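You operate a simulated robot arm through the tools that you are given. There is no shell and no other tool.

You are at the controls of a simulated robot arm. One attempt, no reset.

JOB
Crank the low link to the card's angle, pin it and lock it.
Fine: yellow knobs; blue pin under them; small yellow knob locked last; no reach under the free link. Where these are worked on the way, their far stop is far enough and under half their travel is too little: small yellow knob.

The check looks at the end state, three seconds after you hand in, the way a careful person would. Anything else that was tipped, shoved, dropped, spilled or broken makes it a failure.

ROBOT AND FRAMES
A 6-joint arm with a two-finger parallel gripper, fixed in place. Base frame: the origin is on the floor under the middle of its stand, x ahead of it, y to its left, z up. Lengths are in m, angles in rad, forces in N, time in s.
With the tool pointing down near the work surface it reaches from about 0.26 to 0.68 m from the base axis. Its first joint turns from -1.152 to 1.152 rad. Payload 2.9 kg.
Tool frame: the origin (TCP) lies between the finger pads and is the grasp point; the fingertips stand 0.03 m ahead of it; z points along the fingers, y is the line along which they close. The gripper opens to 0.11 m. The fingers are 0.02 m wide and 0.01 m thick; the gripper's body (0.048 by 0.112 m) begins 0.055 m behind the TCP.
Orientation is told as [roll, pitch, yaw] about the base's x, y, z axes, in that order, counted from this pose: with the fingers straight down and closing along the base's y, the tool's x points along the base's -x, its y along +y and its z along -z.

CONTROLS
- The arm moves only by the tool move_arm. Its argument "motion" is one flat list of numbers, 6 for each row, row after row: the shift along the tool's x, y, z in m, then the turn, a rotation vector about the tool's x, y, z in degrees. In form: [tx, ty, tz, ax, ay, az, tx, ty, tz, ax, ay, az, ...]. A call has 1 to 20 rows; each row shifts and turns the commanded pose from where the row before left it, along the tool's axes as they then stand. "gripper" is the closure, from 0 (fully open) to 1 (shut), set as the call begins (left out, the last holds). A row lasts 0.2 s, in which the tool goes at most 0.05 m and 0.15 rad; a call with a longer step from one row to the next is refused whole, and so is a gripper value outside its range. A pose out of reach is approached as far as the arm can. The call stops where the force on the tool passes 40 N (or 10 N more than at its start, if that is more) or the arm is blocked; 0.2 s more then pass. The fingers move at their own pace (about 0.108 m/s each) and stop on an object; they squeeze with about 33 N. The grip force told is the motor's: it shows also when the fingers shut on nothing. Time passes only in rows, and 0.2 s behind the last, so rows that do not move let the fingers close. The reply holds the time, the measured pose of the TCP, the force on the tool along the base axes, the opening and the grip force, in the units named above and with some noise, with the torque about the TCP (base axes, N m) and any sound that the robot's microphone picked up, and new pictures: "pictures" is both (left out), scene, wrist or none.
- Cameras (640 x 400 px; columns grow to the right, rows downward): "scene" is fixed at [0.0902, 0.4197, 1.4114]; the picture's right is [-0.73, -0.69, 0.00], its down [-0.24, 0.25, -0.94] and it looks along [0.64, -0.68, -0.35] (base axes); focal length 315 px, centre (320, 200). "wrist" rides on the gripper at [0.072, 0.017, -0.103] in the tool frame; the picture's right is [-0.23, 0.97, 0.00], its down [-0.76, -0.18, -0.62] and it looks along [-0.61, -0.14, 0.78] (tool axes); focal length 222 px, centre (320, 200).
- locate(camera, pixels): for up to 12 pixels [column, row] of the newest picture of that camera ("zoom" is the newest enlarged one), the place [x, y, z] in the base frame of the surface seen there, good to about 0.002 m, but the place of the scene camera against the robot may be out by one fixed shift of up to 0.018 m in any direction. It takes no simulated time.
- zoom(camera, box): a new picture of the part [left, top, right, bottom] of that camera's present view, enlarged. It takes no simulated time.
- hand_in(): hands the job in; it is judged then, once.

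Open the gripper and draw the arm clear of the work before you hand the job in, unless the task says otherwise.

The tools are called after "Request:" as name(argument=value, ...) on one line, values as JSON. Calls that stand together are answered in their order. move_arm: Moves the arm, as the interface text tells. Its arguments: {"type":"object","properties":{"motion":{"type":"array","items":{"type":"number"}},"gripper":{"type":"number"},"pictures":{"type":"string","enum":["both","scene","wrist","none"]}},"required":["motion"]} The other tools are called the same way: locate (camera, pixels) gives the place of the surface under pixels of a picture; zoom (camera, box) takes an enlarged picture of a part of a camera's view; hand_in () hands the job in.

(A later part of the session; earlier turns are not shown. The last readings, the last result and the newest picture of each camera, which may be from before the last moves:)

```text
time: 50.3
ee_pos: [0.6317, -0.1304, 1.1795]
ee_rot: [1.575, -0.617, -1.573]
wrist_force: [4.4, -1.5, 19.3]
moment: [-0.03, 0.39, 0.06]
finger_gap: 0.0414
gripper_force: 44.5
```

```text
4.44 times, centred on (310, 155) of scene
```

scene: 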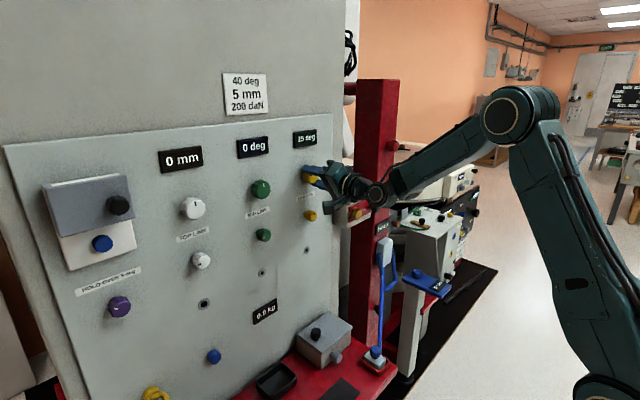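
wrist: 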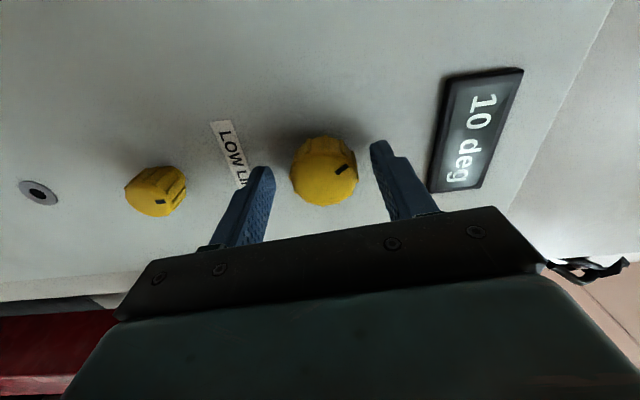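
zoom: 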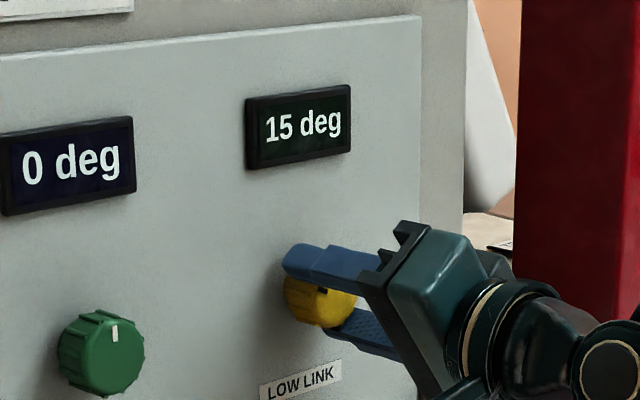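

The display reads 15 deg after 65° of total knob turn. I'll relieve the vertical load by 1.5 mm and continue 40° counter-clockwise.

Request:
move_arm(motion=[-0.0009, 0.0012, 0, 0, 0, 0, 0, 0, 0, 0, 0, -5, 0, 0, 0, 0, 0, -5, 0, 0, 0, 0, 0, -5, 0, 0, 0, 0, 0, -5, 0, 0, 0, 0, 0, -5, 0, 0, 0, 0, 0, -5, 0, 0, 0, 0, 0, -5, 0, 0, 0, 0, 0, -5, 0, 0, 0, 0, 0, 0], pictures="scene")

Request:
zoom(camera="scene", box=[280, 110, 340, 200])

```text
time: 52.5
ee_pos: [0.631, -0.1295, 1.1794]
ee_rot: [1.563, -1.317, -1.563]
wrist_force: [15.3, -6.0, 12.1]
moment: [-0.01, 0.7, -0.48]
finger_gap: 0.0413
gripper_force: 44.6
```

scene: 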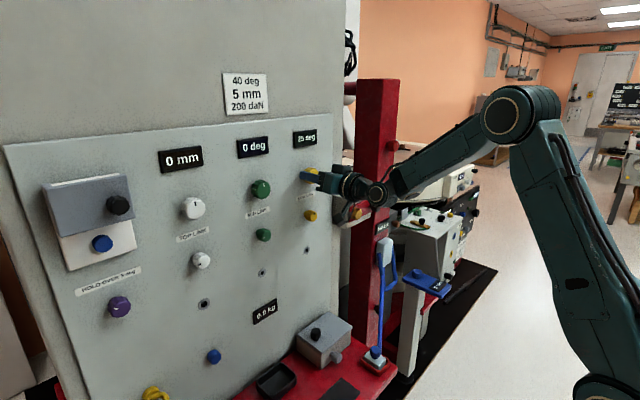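

```text
4.44 times, centred on (310, 155) of scene
```

zoom: 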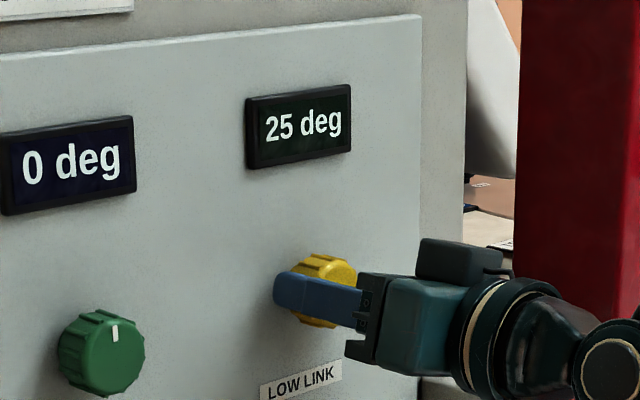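

The display reads 25 deg at 105° of total turn. I'll continue 30° more.

Request:
move_arm(motion=[0, 0, 0, 0, 0, -5, 0, 0, 0, 0, 0, -5, 0, 0, 0, 0, 0, -5, 0, 0, 0, 0, 0, -5, 0, 0, 0, 0, 0, -5, 0, 0, 0, 0, 0, -5, 0, 0, 0, 0, 0, 0], pictures="scene")

Request:
zoom(camera="scene", box=[280, 110, 340, 200])

```text
time: 54.1
ee_pos: [0.6316, -0.1301, 1.1775]
ee_rot: [-1.564, -1.301, 1.564]
wrist_force: [4.0, -11.9, 6.6]
moment: [-0.03, -0.14, -0.81]
finger_gap: 0.0415
gripper_force: 45.1
```

scene: 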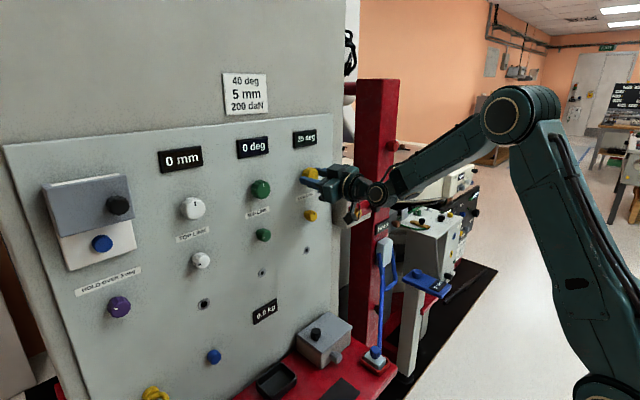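

```text
4.44 times, centred on (310, 155) of scene
```

zoom: 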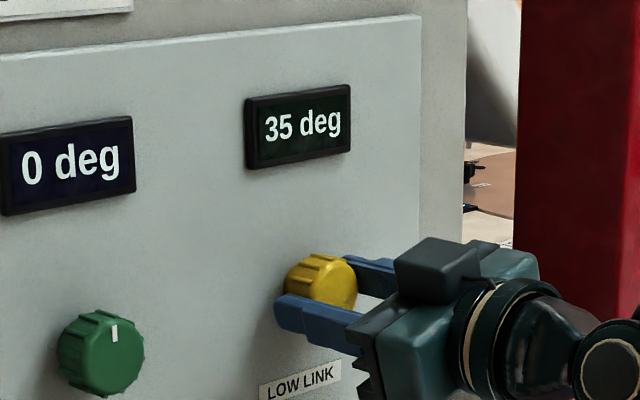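

The display reads 35 deg at 135°, so the ratio is close to 4:1 and 40 deg should be near 160°. I'll approach in finer steps to find the 35 to 40 flip, starting with 13° more.

Request:
move_arm(motion=[0, 0, 0, 0, 0, -5, 0, 0, 0, 0, 0, -5, 0, 0, 0, 0, 0, -3, 0, 0, 0, 0, 0, 0], pictures="scene")

Request:
zoom(camera="scene", box=[280, 110, 340, 200])

```text
time: 55.1
ee_pos: [0.6316, -0.1299, 1.1798]
ee_rot: [-1.568, -1.074, 1.569]
wrist_force: [10.8, -17.4, 3.7]
moment: [-0.01, -0.72, -0.86]
finger_gap: 0.0416
gripper_force: 44.8
```

scene: 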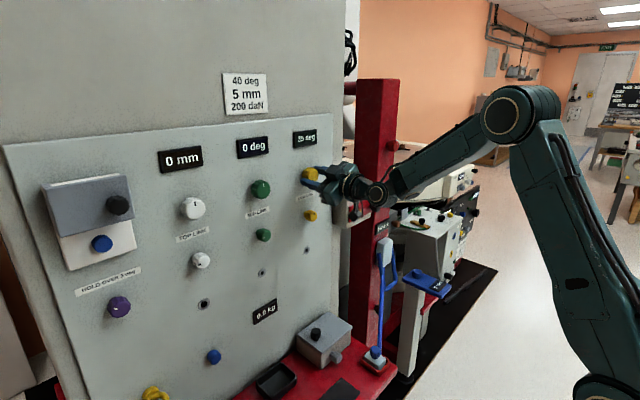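

```text
4.44 times, centred on (310, 155) of scene
```

zoom: 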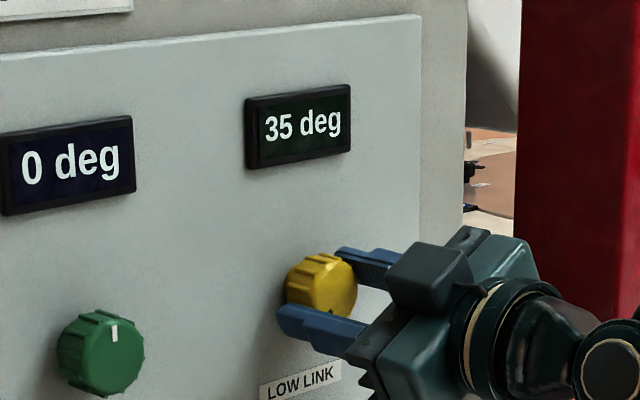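

It still reads 35 at 148°. I'll step 3° more.

Request:
move_arm(motion=[0, 0, 0, 0, 0, -3, 0, 0, 0, 0, 0, 0], pictures="scene")

Request:
zoom(camera="scene", box=[280, 110, 340, 200])

```text
time: 55.7
ee_pos: [0.6306, -0.1312, 1.1803]
ee_rot: [-1.566, -1.023, 1.566]
wrist_force: [4.7, -16.1, 6.4]
moment: [0.0, -0.36, -0.96]
finger_gap: 0.0414
gripper_force: 44.5
```

scene: 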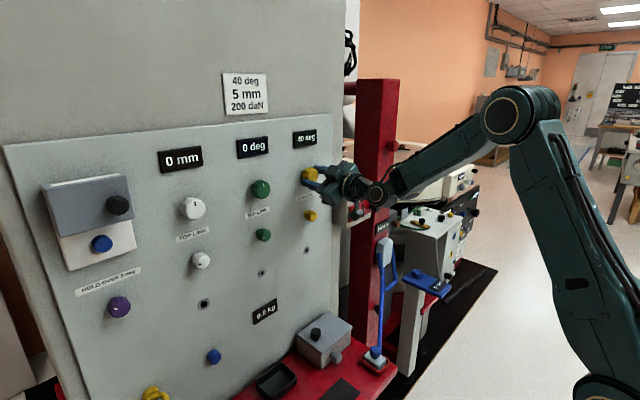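

```text
4.44 times, centred on (310, 155) of scene
```

zoom: 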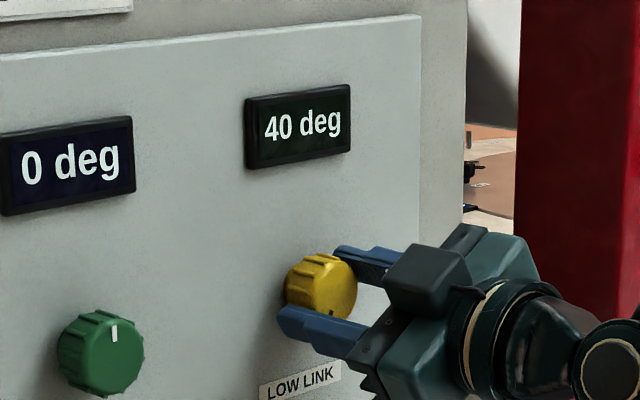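

The display flipped to 40 between 148° and 151°, so true 40.0 is near 159.5°. I'll turn another 8.6° to centre it.

Request:
move_arm(motion=[0, 0, 0, 0, 0, -4.3, 0, 0, 0, 0, 0, -4.3, 0, 0, 0, 0, 0, 0, 0, 0, 0, 0, 0, 0], pictures="both")

Request:
zoom(camera="scene", box=[280, 110, 340, 200])

Request:
zoom(camera="wrist", box=[270, 120, 380, 240])

```text
time: 56.7
ee_pos: [0.6308, -0.1302, 1.1813]
ee_rot: [-1.57, -0.874, 1.569]
wrist_force: [5.5, -16.4, 6.7]
moment: [-0.01, -0.34, -1.0]
finger_gap: 0.0416
gripper_force: 45.3
```

scene: 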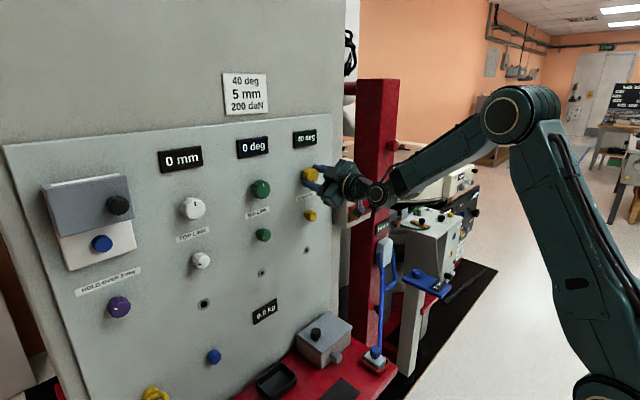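
wrist: 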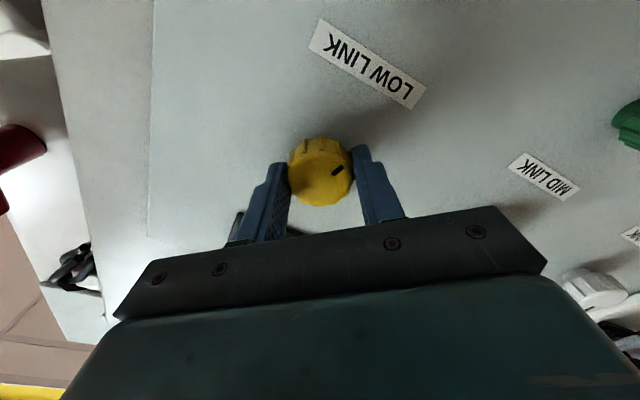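

```text
4.44 times, centred on (310, 155) of scene
```

zoom: 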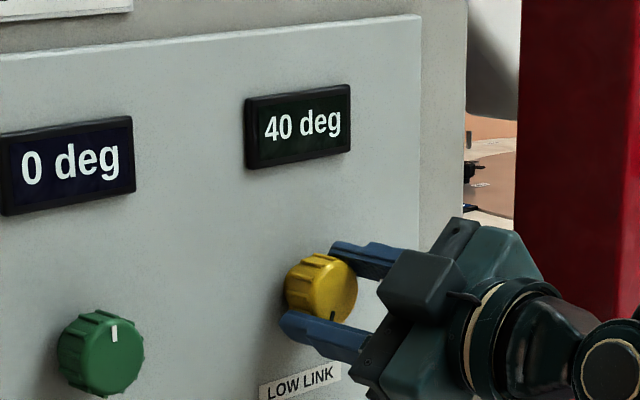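

```text
3.33 times, centred on (325, 180) of wrist
```

zoom: 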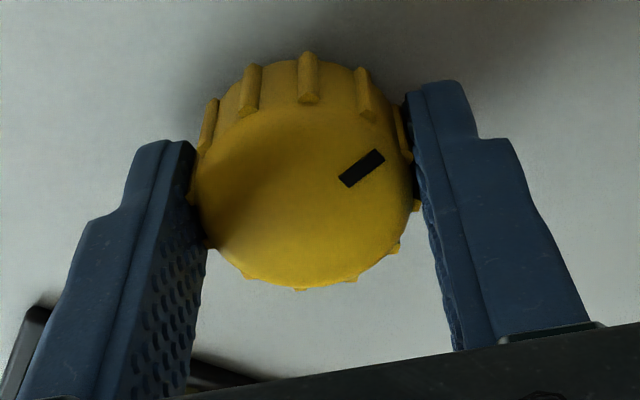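

The display reads 40 deg, centred in its range. I'll open the fingers and back off along -x, then check that it holds.

Request:
move_arm(motion=[0, 0, 0, 0, 0, 0, 0, 0, 0, 0, 0, 0, 0, 0, -0.02, 0, 0, 0, 0, 0, -0.03, 0, 0, 0, 0, 0, -0.03, 0, 0, 0, 0, 0, 0, 0, 0, 0], gripper=0.3, pictures="both")

Request:
zoom(camera="scene", box=[270, 110, 350, 260])

Request:
zoom(camera="scene", box=[325, 60, 475, 260])

```text
time: 58.1
ee_pos: [0.5513, -0.1302, 1.1789]
ee_rot: [-1.568, -0.877, 1.57]
wrist_force: [0.2, -0.5, 0.4]
moment: [-0.02, -0.03, -0.01]
finger_gap: 0.077
gripper_force: 0.1
```

scene: 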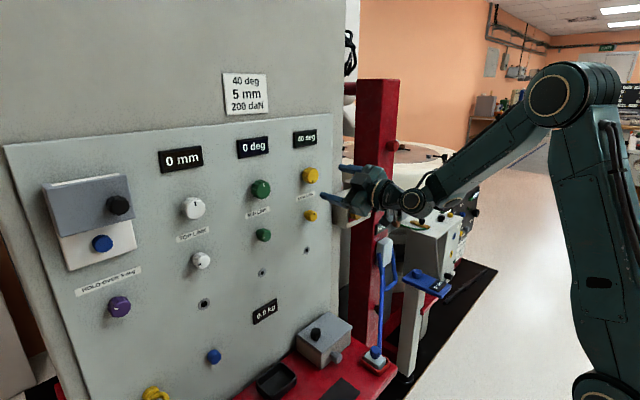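
wrist: 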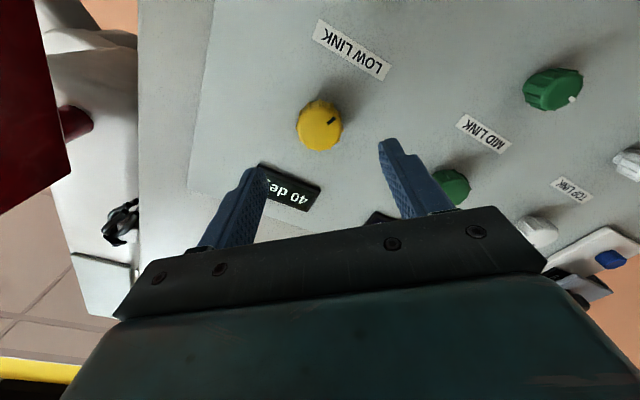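

```text
2.67 times, centred on (310, 185) of scene
```

zoom: 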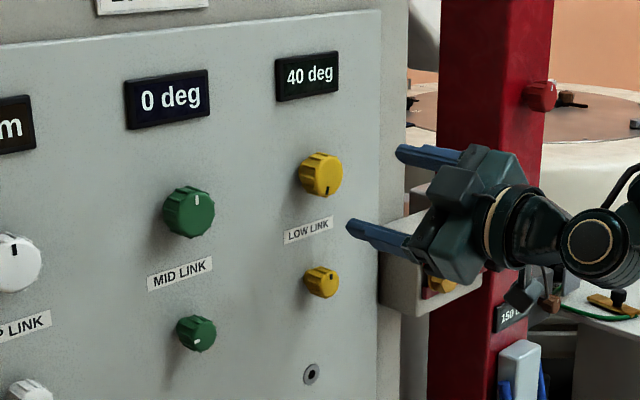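

```text
2.00 times, centred on (400, 160) of scene
```

zoom: 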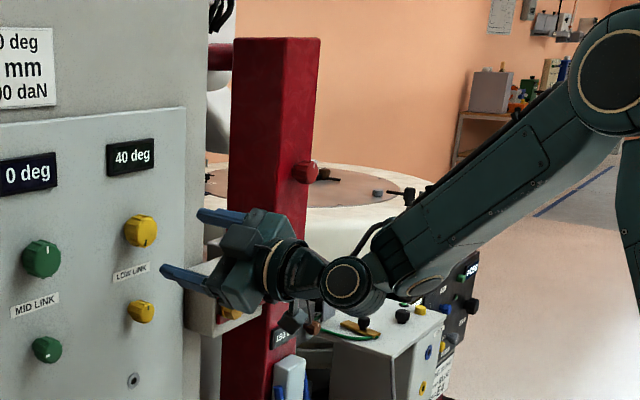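

The display holds at 40 deg with the knob free. I'll now rotate the gripper to +90° (fingers vertical, camera on the left) in free space, before going for the blue pin.

Request:
move_arm(motion=[0, 0, 0, 0, 0, 8.1, 0, 0, 0, 0, 0, 8.1, 0, 0, 0, 0, 0, 8.1, 0, 0, 0, 0, 0, 8.1, 0, 0, 0, 0, 0, 8.1, 0, 0, 0, 0, 0, 8.1, 0, 0, 0, 0, 0, 8.1, 0, 0, 0, 0, 0, 8.1, 0, 0, 0, 0, 0, 8.1, 0, 0, 0, 0, 0, 8.1, 0, 0, 0, 0, 0, 8.1, 0, 0, 0, 0, 0, 8.1, 0, 0, 0, 0, 0, 8.1, 0, 0, 0, 0, 0, 8.1, 0, 0, 0, 0, 0, 8.1, 0, 0, 0, 0, 0, 8.1], pictures="both")

```text
time: 61.5
ee_pos: [0.5498, -0.1295, 1.1789]
ee_rot: [1.569, -0.001, -1.568]
wrist_force: [0.8, 0.4, -0.2]
moment: [0.0, -0.01, -0.01]
finger_gap: 0.0773
gripper_force: 0.1
```

scene: 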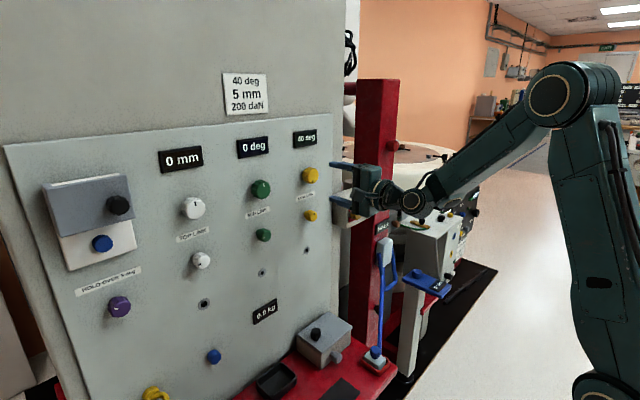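
wrist: 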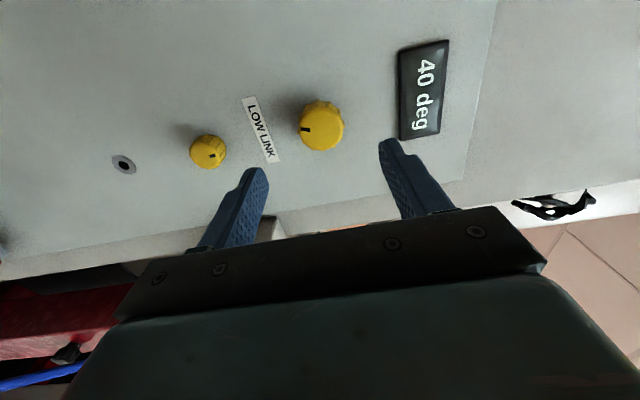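

At exactly +90°, tool x is left, y is up and z is into the panel. I'll locate the low hole from here, then move across to a viewing position near the parked pin, keeping the fingertips about 7 cm off the knobs.

Request:
locate(camera="wrist", pixels=[[124, 164], [125, 165], [207, 153], [321, 126]])

Request:
move_arm(motion=[0.0356, -0.0256, -0.0022, 0, 0, 0, 0.0356, -0.0256, -0.0022, 0, 0, 0, 0.0356, -0.0256, -0.0022, 0, 0, 0, 0.0356, -0.0256, -0.0022, 0, 0, 0, 0.0356, -0.0256, -0.0022, 0, 0, 0, 0.0356, -0.0256, -0.0022, 0, 0, 0, 0.0356, -0.0256, -0.0022, 0, 0, 0, 0.0356, -0.0256, -0.0022, 0, 0, 0, 0.0356, -0.0256, -0.0022, 0, 0, 0], pictures="both")

```text
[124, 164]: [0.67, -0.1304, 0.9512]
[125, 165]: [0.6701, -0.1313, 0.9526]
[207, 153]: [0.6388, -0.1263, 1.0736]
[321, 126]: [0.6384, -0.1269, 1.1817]
```

```text
time: 63.5
ee_pos: [0.5381, 0.1938, 0.9533]
ee_rot: [1.562, -0.001, -1.569]
wrist_force: [0.7, 0.6, 0.0]
moment: [-0.02, 0.0, 0.02]
finger_gap: 0.0773
gripper_force: 0.1
out of reach, approached as far as the arm can: row 7, 8
```

scene: 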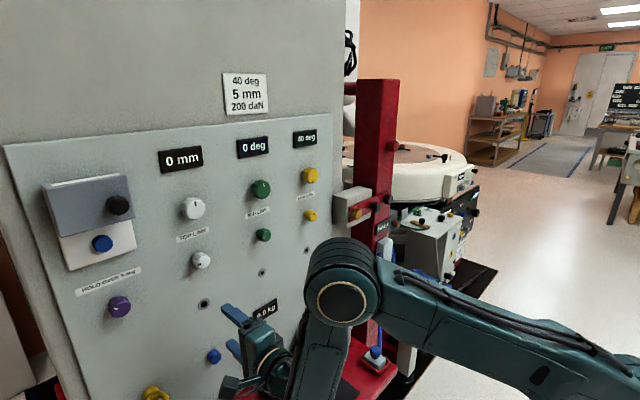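
wrist: 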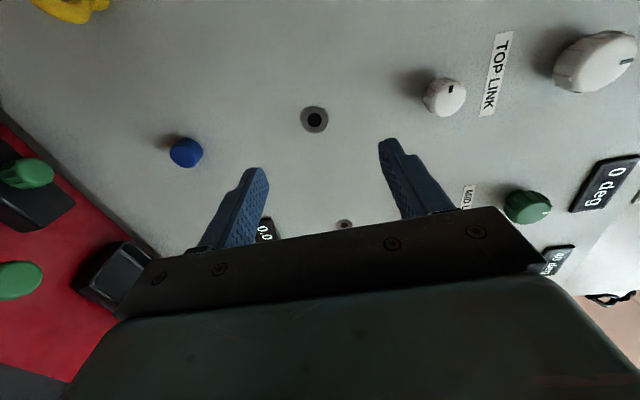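

The pin is at (186,152) and the top-link hole at (314,119). I'll zoom in and locate them accurately.

Request:
zoom(camera="wrist", box=[140, 90, 260, 200])

Request:
zoom(camera="wrist", box=[280, 90, 350, 150])

Request:
locate(camera="wrist", pixels=[[186, 153], [188, 155], [314, 119], [445, 98], [346, 224], [35, 173], [15, 280], [120, 270], [100, 330], [60, 250], [75, 10]])

```text
3.64 times, centred on (200, 145) of wrist
```

zoom: 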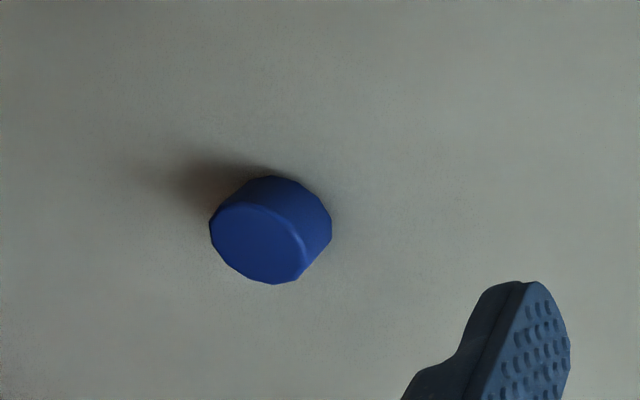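

```text
6.67 times, centred on (315, 120) of wrist
```

zoom: 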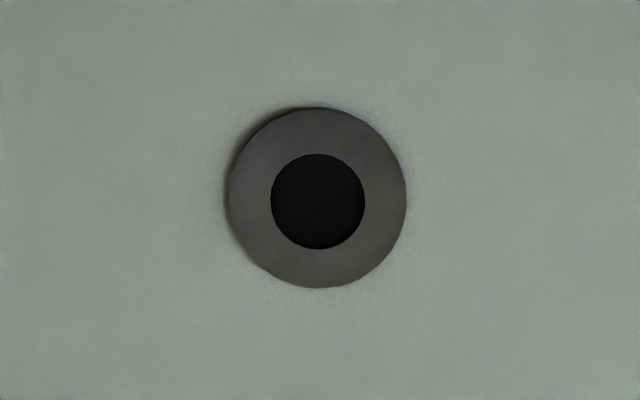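

```text
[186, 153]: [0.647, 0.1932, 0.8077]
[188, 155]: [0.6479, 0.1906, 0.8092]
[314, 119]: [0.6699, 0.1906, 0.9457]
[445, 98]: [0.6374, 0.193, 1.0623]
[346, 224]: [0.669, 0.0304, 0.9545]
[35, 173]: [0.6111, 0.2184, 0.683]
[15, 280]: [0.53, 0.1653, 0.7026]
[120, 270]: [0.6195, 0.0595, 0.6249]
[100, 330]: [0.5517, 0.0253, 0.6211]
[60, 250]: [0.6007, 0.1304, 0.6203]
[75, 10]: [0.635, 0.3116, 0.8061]
```

The pin's head face is at about (0.647,0.191,0.808), roughly 28 mm across, and the holes are about 15 mm across. I'll descend to pin height at a standoff.

Request:
move_arm(motion=[0, -0.035, 0.006, 0, 0, 0, 0, -0.035, 0.006, 0, 0, 0, 0, -0.035, 0.006, 0, 0, 0, 0, -0.04, 0.006, 0, 0, 0, 0, 0, 0, 0, 0, 0], pictures="both")

Request:
zoom(camera="wrist", box=[260, 90, 400, 200])

```text
time: 64.7
ee_pos: [0.572, 0.1983, 0.8102]
ee_rot: [1.564, 0.0, -1.57]
wrist_force: [-0.1, 0.1, 1.1]
moment: [0.03, 0.03, 0.01]
finger_gap: 0.0772
gripper_force: 0.1
out of reach, approached as far as the arm can: row 1, 2
```

scene: 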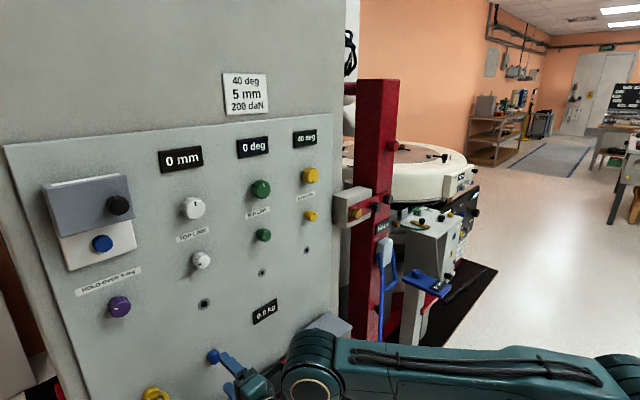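
wrist: 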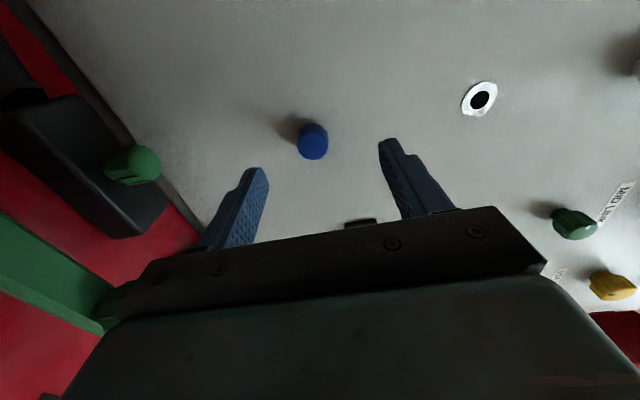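

```text
3.64 times, centred on (330, 145) of wrist
```

zoom: 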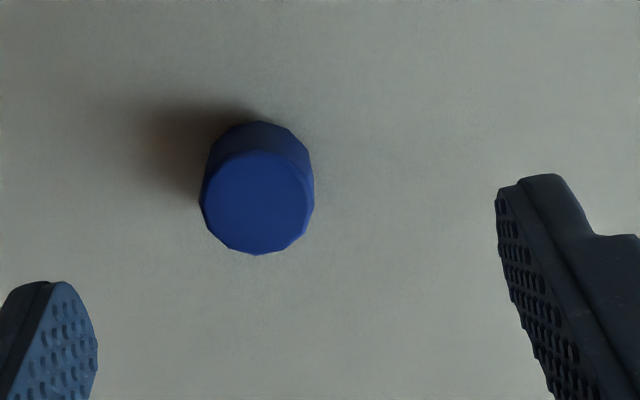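

The pin face centre is at about (312.7,145.8). I'll locate its centre and edges along with the holes.

Request:
locate(camera="wrist", pixels=[[312.7, 145.8], [299, 146], [326, 146], [312.7, 133], [312.7, 157], [480, 99], [252, 172], [390, 145]])

```text
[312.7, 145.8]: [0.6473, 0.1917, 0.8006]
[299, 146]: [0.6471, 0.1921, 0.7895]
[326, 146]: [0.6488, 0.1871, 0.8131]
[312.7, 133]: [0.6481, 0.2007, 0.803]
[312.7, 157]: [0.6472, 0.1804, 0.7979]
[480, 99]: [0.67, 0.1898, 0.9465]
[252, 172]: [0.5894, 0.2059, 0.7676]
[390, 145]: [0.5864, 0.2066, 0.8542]
```

The pin axis is at about y=0.191, z=0.802. I'll correct by (-7, -8) mm and advance 6 cm so the fingers straddle the head.

Request:
move_arm(motion=[-0.007, -0.008, 0, 0, 0, 0, 0, 0, 0.02, 0, 0, 0, 0, 0, 0.02, 0, 0, 0, 0, 0, 0.018, 0, 0, 0, 0, 0, 0, 0, 0, 0], pictures="wrist")

Request:
zoom(camera="wrist", box=[230, 110, 430, 240])

```text
time: 65.9
ee_pos: [0.6328, 0.1915, 0.8018]
ee_rot: [1.569, -0.004, -1.568]
wrist_force: [0.2, -0.8, 0.0]
moment: [0.02, -0.01, -0.01]
finger_gap: 0.0771
gripper_force: 0.0
out of reach, approached as far as the arm can: row 1
```

wrist: 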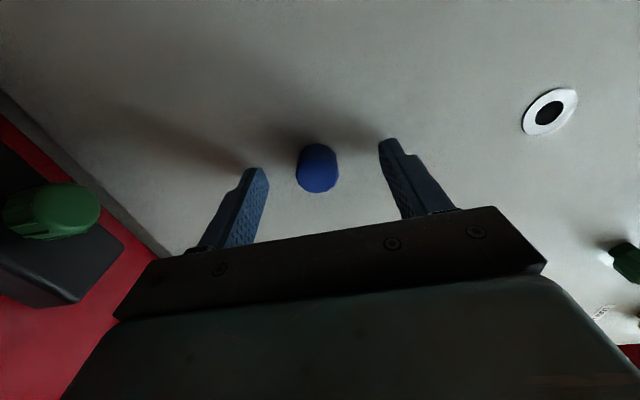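

```text
3.08 times, centred on (330, 175) of wrist
```

zoom: 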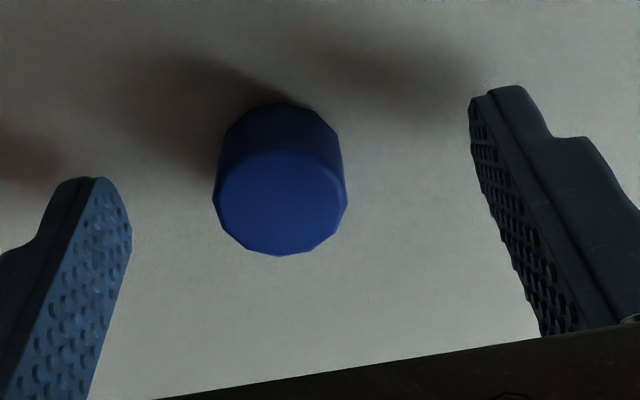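

The pin face is within 2 mm of the tool axis (about 1.7 mm low). I'll drop 1.5 mm and close on the head.

Request:
move_arm(motion=[0, -0.0016, 0, 0, 0, 0, 0, 0, 0, 0, 0, 0, 0, 0, 0, 0, 0, 0, 0, 0, 0, 0, 0, 0, 0, 0, 0, 0, 0, 0], gripper=1.0, pictures="wrist")

Request:
zoom(camera="wrist", box=[230, 110, 430, 240])

```text
time: 67.1
ee_pos: [0.634, 0.1908, 0.7996]
ee_rot: [1.568, -0.004, -1.569]
wrist_force: [-0.6, -1.3, -2.3]
moment: [0.0, 0.09, -0.04]
finger_gap: 0.0262
gripper_force: 32.8
```

wrist: 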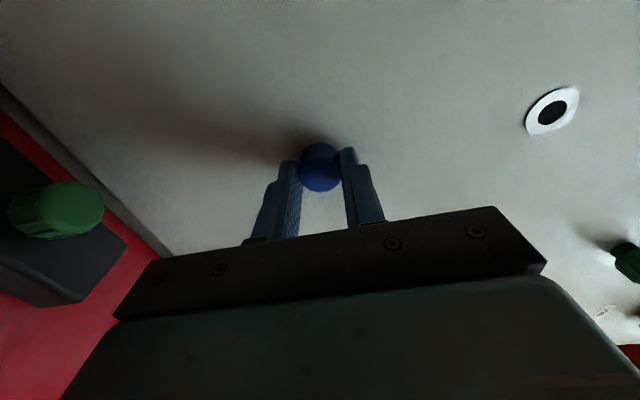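

```text
3.08 times, centred on (330, 175) of wrist
```

zoom: 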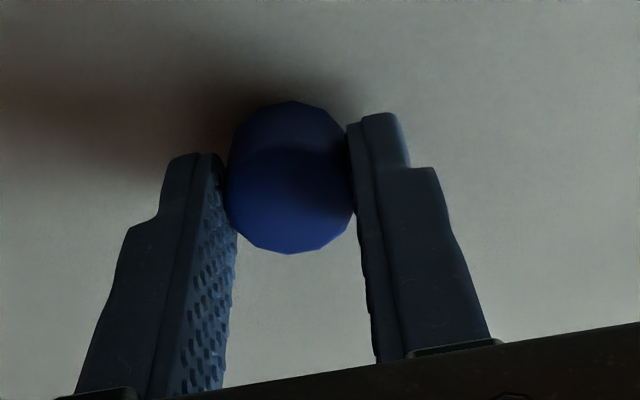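

The pin head is gripped with a gap of 0.0262 and small forces. I'll pull straight out along -x in small steps and monitor.

Request:
move_arm(motion=[0, 0, -0.008, 0, 0, 0, 0, 0, -0.008, 0, 0, 0, 0, 0, -0.008, 0, 0, 0], pictures="wrist")

Request:
zoom(camera="wrist", box=[230, 80, 430, 240])

```text
time: 67.9
ee_pos: [0.6073, 0.1913, 0.8006]
ee_rot: [1.569, -0.006, -1.567]
wrist_force: [-32.7, -1.3, 3.2]
moment: [0.02, -0.39, -0.11]
finger_gap: 0.0267
gripper_force: 33.3
```

wrist: 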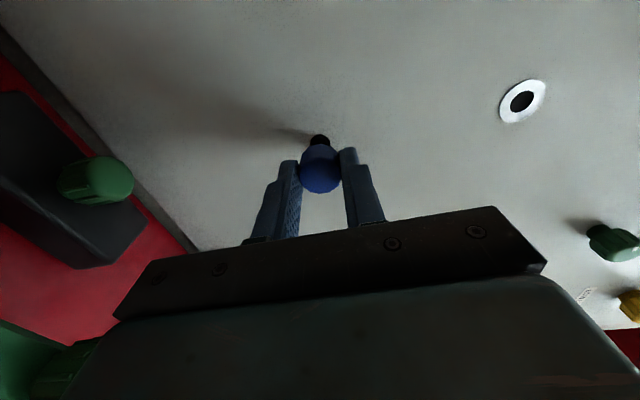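

```text
2.50 times, centred on (330, 160) of wrist
```

zoom: 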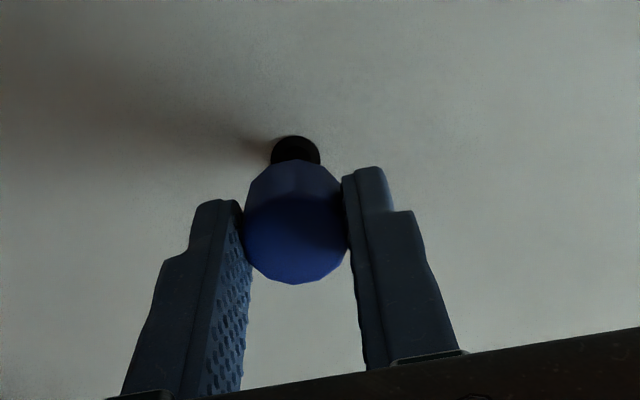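

The pin head came out by 24 mm, and the black opening shows behind it. The x force reads -33 N, so I'll pause a moment to see if it's transient.

Request:
move_arm(motion=[0, 0, 0, 0, 0, 0], pictures="none")

```text
time: 68.3
ee_pos: [0.6078, 0.19, 0.8001]
ee_rot: [1.566, -0.006, -1.569]
wrist_force: [27.2, 3.3, -11.8]
moment: [0.0, 0.47, 0.2]
finger_gap: 0.0265
gripper_force: 32.8
```

The force is oscillating rather than building up (now +27 N), so it's chatter with the pin in its bore. I'll continue pulling out slowly.

Request:
move_arm(motion=[0, 0, -0.006, 0, 0, 0, 0, 0, -0.006, 0, 0, 0, 0, 0, -0.006, 0, 0, 0], pictures="wrist")

Request:
zoom(camera="wrist", box=[230, 80, 430, 240])

```text
time: 69.1
ee_pos: [0.5905, 0.1894, 0.8005]
ee_rot: [1.57, -0.006, -1.569]
wrist_force: [-0.4, -0.6, -0.1]
moment: [0.03, -0.03, -0.02]
finger_gap: 0.0263
gripper_force: 33.2
```

wrist: 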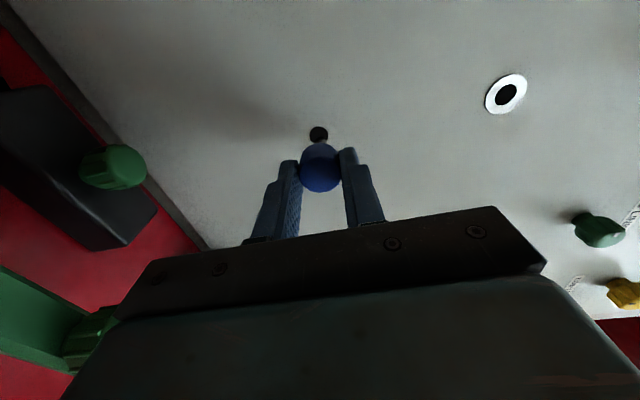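

```text
2.50 times, centred on (330, 160) of wrist
```

zoom: 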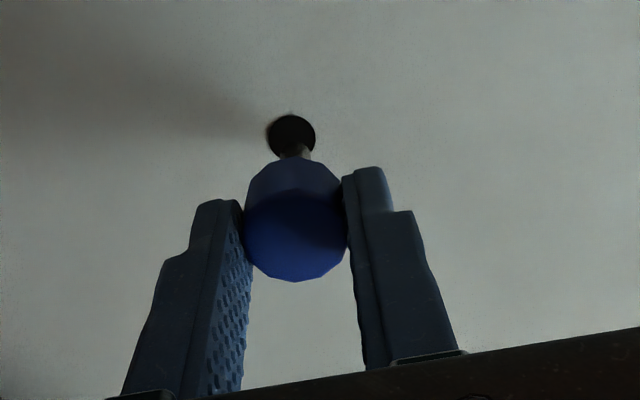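

The forces are now near zero and the shaft shows between the head and the bore. I'll pull another 24 mm to clear it fully.

Request:
move_arm(motion=[0, 0, -0.008, 0, 0, 0, 0, 0, -0.008, 0, 0, 0, 0, 0, -0.008, 0, 0, 0], pictures="both")

Request:
zoom(camera="wrist", box=[230, 80, 430, 240])

Request:
zoom(camera="scene", box=[180, 320, 280, 400])

```text
time: 69.9
ee_pos: [0.5732, 0.1921, 0.7985]
ee_rot: [1.563, -0.002, -1.57]
wrist_force: [0.1, 0.1, -0.1]
moment: [0.01, 0.0, -0.01]
finger_gap: 0.0266
gripper_force: 32.9
out of reach, approached as far as the arm can: row 3
```

scene: 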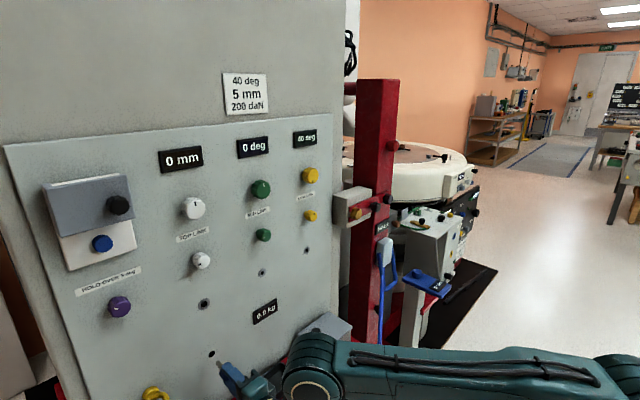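
wrist: 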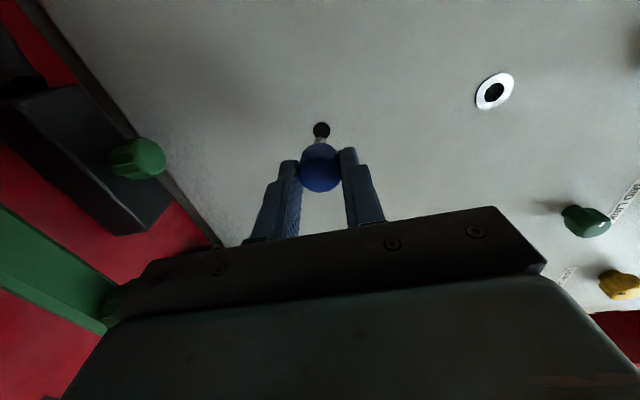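

```text
2.50 times, centred on (330, 160) of wrist
```

zoom: 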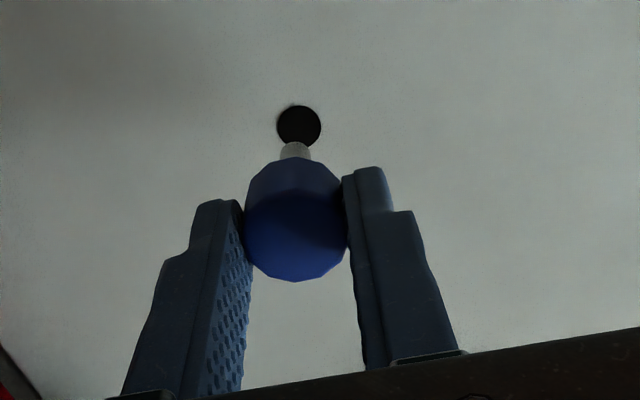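

```text
5.00 times, centred on (230, 360) of scene
```

zoom: 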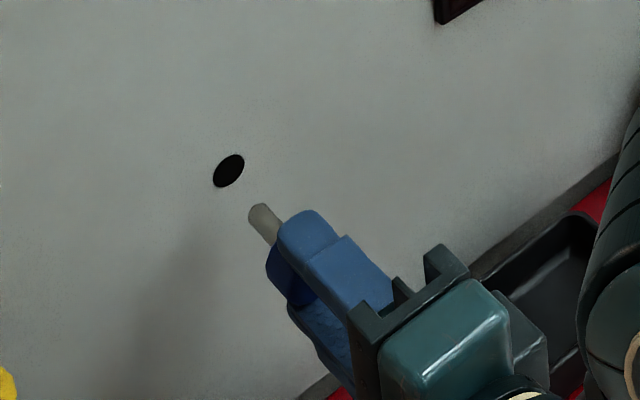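

The pin is fully out, with a shaft roughly 10 mm thick against the 15-16 mm holes. I'll locate the empty park hole for an exact offset, then rise straight up to the low hole's height at this standoff.

Request:
locate(camera="wrist", pixels=[[321.6, 130], [494, 92], [321, 165]])

Request:
move_arm(motion=[0, 0.038, 0, 0, 0, 0, 0, 0.038, 0, 0, 0, 0, 0, 0.038, 0, 0, 0, 0, 0, 0.038, 0, 0, 0, 0, 0, 0, 0, 0, 0, 0], pictures="wrist")

```text
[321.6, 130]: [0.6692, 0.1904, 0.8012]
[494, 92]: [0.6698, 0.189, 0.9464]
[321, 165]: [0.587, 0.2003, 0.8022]
```

```text
time: 71.1
ee_pos: [0.5739, 0.1916, 0.9524]
ee_rot: [1.568, -0.005, -1.569]
wrist_force: [-0.6, -0.1, 0.1]
moment: [-0.02, 0.02, -0.02]
finger_gap: 0.0262
gripper_force: 33.1
```

wrist: 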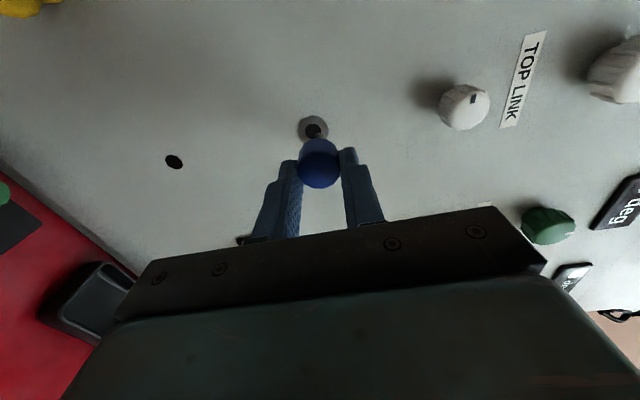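

The pin axis matches the tool axis to about 1 mm. I'll move sideways to the low-link column at this height and standoff.

Request:
move_arm(motion=[-0.04, 0, 0, 0, 0, 0, -0.04, 0, 0, 0, 0, 0, -0.04, 0, 0, 0, 0, 0, -0.04, 0, 0, 0, 0, 0, -0.04, 0, 0, 0, 0, 0, -0.04, 0, 0, 0, 0, 0, -0.04, 0, 0, 0, 0, 0, -0.04, 0, 0, 0, 0, 0, 0, 0, 0, 0, 0, 0], pictures="both")

Request:
zoom(camera="wrist", box=[250, 80, 390, 200])

Request:
zoom(camera="scene", box=[260, 110, 400, 290])

```text
time: 73.1
ee_pos: [0.5484, -0.117, 0.9439]
ee_rot: [1.566, -0.017, -1.57]
wrist_force: [0.4, 0.0, 0.3]
moment: [0.03, -0.02, -0.03]
finger_gap: 0.026
gripper_force: 33.2
out of reach, approached as far as the arm can: row 6, 7, 8
```

scene: 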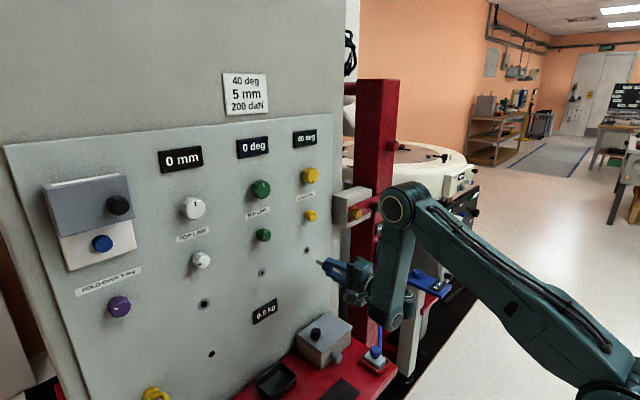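
wrist: 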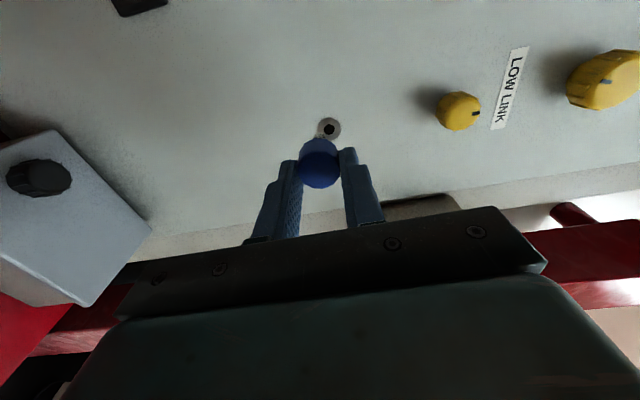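

```text
3.33 times, centred on (320, 140) of wrist
```

zoom: 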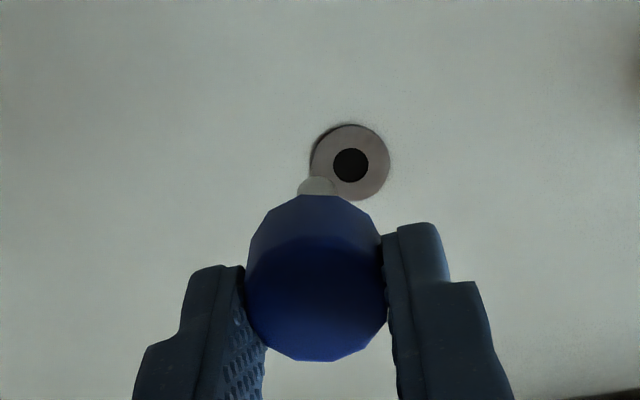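

```text
2.22 times, centred on (330, 200) of scene
```

zoom: 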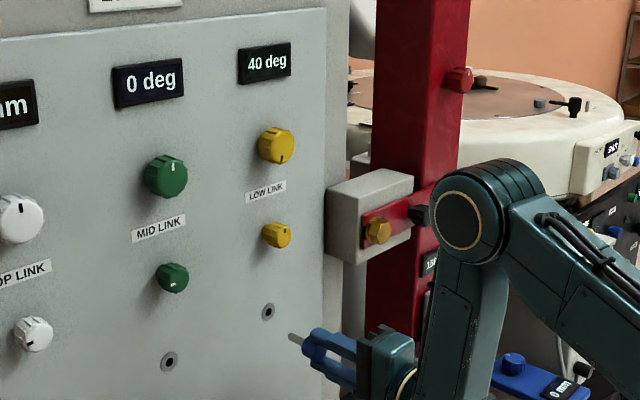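

The pin head stays centred on the tool axis, but the arm hit its inner reach limit at (0.548,-0.117,0.944). From the image geometry the low hole is 13 mm to the right and 6 mm up from the tool axis. Its bore is about 11 mm against a 9.3 mm shaft, so I'll align carefully while moving forward.

Request:
move_arm(motion=[-0.0066, 0.0032, 0.0175, 0, 0, 0.5, -0.0066, 0.0032, 0.0175, 0, 0, 0.5, 0, 0, 0, 0, 0, 0], pictures="wrist")

Request:
zoom(camera="wrist", box=[280, 100, 360, 160])

```text
time: 73.9
ee_pos: [0.5489, -0.1179, 0.9386]
ee_rot: [1.571, 0.007, -1.569]
wrist_force: [0.2, 0.5, -1.0]
moment: [0.01, 0.02, -0.02]
finger_gap: 0.0258
gripper_force: 33.0
out of reach, approached as far as the arm can: row 1, 2
```

wrist: 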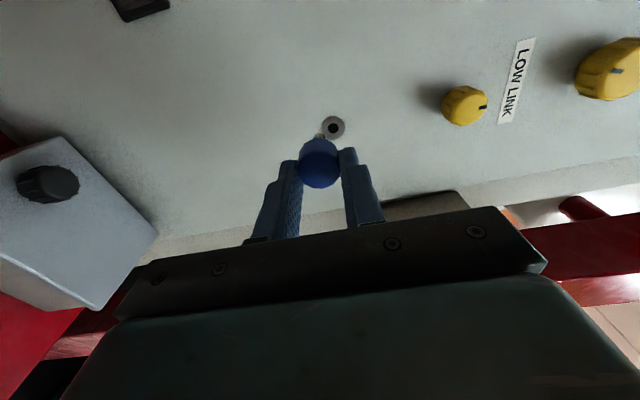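

```text
6.67 times, centred on (320, 130) of wrist
```

zoom: 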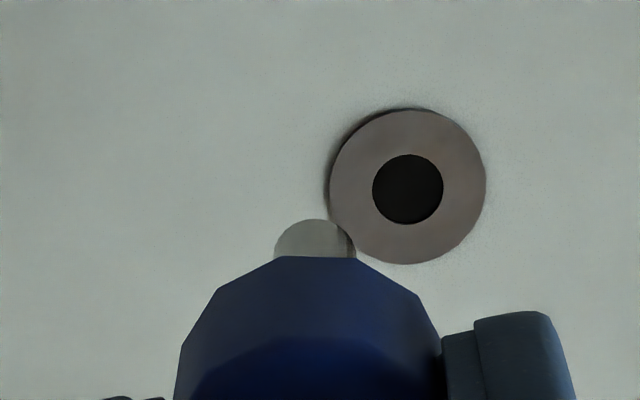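

The arm didn't follow; it seems stuck at the wrist's gimbal limit with the forearm nearly vertical. I'll look at its posture before choosing an escape.

Request:
move_arm(motion=[0, 0, 0, 0, 0, 0], pictures="scene")

Request:
zoom(camera="scene", box=[300, 160, 480, 360])

Request:
locate(camera="scene", pixels=[[397, 205], [390, 300], [395, 260], [360, 290], [500, 270]])

```text
time: 74.3
ee_pos: [0.5491, -0.118, 0.9395]
ee_rot: [1.571, 0.01, -1.57]
wrist_force: [-0.7, 0.3, -0.5]
moment: [0.0, 0.02, 0.0]
finger_gap: 0.026
gripper_force: 33.1
```

scene: 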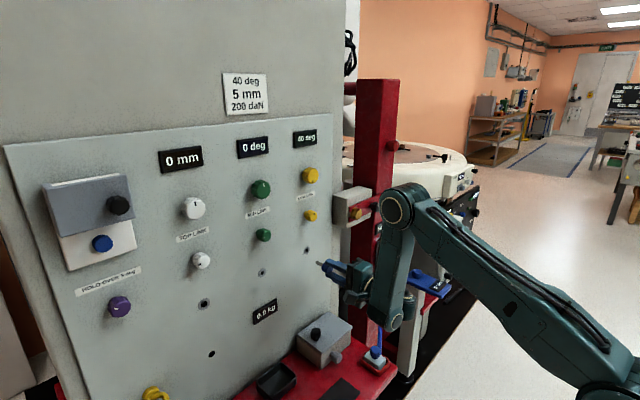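

```text
2.00 times, centred on (390, 260) of scene
```

zoom: 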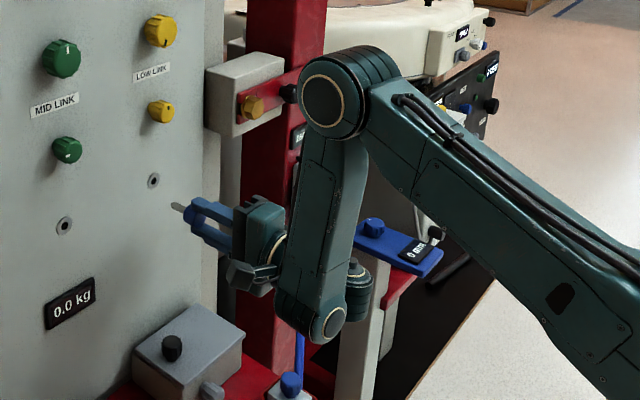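

```text
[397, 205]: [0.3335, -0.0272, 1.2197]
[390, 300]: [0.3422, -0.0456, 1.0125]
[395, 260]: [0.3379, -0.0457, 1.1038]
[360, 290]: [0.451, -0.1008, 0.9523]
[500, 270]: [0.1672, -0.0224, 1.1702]
```

The hub sits on the right of the forearm end, so the wrist has crossed into the wrong branch past its gimbal point. I'll yaw the tool right in place to cross back through it; the pin tip stays about 5 cm off the panel.

Request:
move_arm(motion=[0, 0, 0, -0.6, -8, 0, 0, 0, 0, -0.6, -8, 0, 0, 0, 0, -0.6, -8, 0, 0, 0, 0, -0.6, -8, 0, 0, 0, 0, 0, 0, 0], pictures="both")

Request:
zoom(camera="scene", box=[300, 160, 480, 360])

```text
time: 75.5
ee_pos: [0.5493, -0.1188, 0.9186]
ee_rot: [1.675, -0.281, -1.985]
wrist_force: [0.2, 1.8, 1.1]
moment: [0.06, 0.18, -0.17]
finger_gap: 0.026
gripper_force: 33.1
out of reach, approached as far as the arm can: row 2, 3
```

scene: 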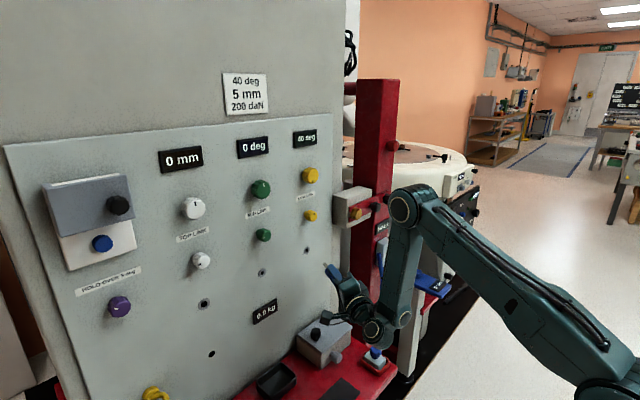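
wrist: 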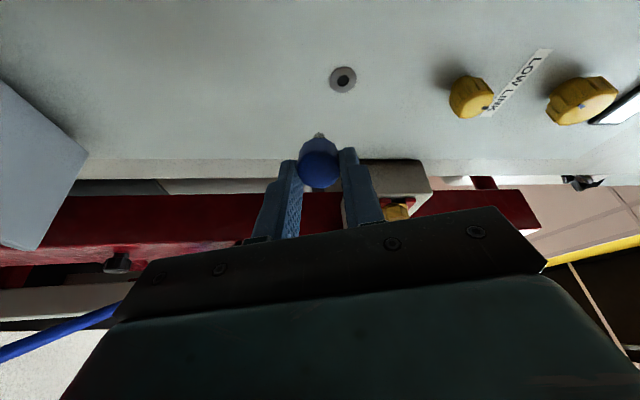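

```text
2.00 times, centred on (390, 260) of scene
```

zoom: 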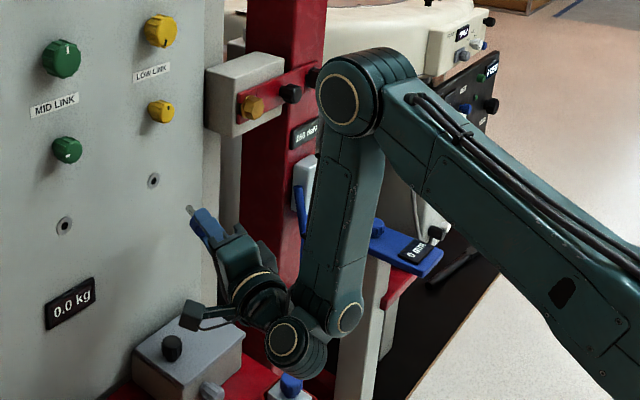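

The wrist swung to a new posture, with the hub now on the left and below the forearm end. I'll let it settle and re-read.

Request:
move_arm(motion=[0, 0, 0, 0, 0, 0, 0, 0, 0, 0, 0, 0], pictures="both")

Request:
zoom(camera="scene", box=[300, 160, 480, 360])

```text
time: 76.1
ee_pos: [0.5498, -0.1148, 0.9262]
ee_rot: [1.602, 0.019, -1.993]
wrist_force: [0.0, 0.1, 0.3]
moment: [0.01, 0.02, 0.05]
finger_gap: 0.026
gripper_force: 33.0
```

scene: 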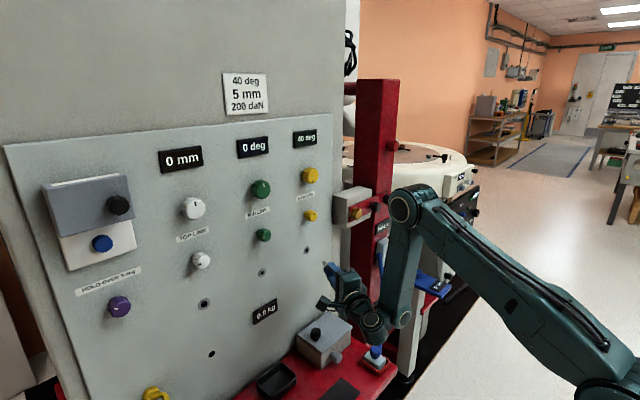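
wrist: 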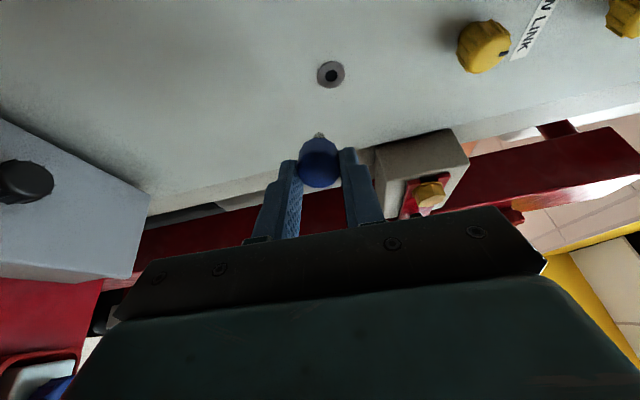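

```text
2.00 times, centred on (390, 260) of scene
```

zoom: 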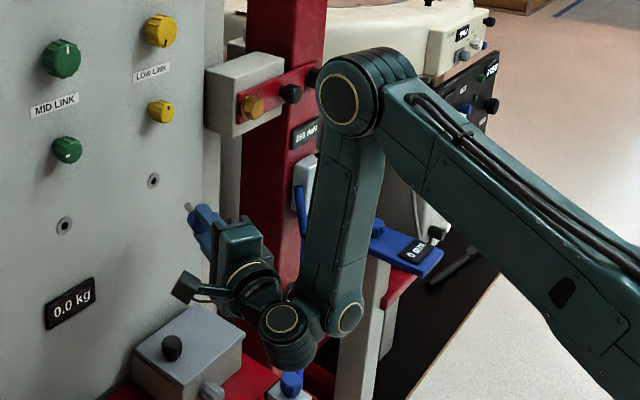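

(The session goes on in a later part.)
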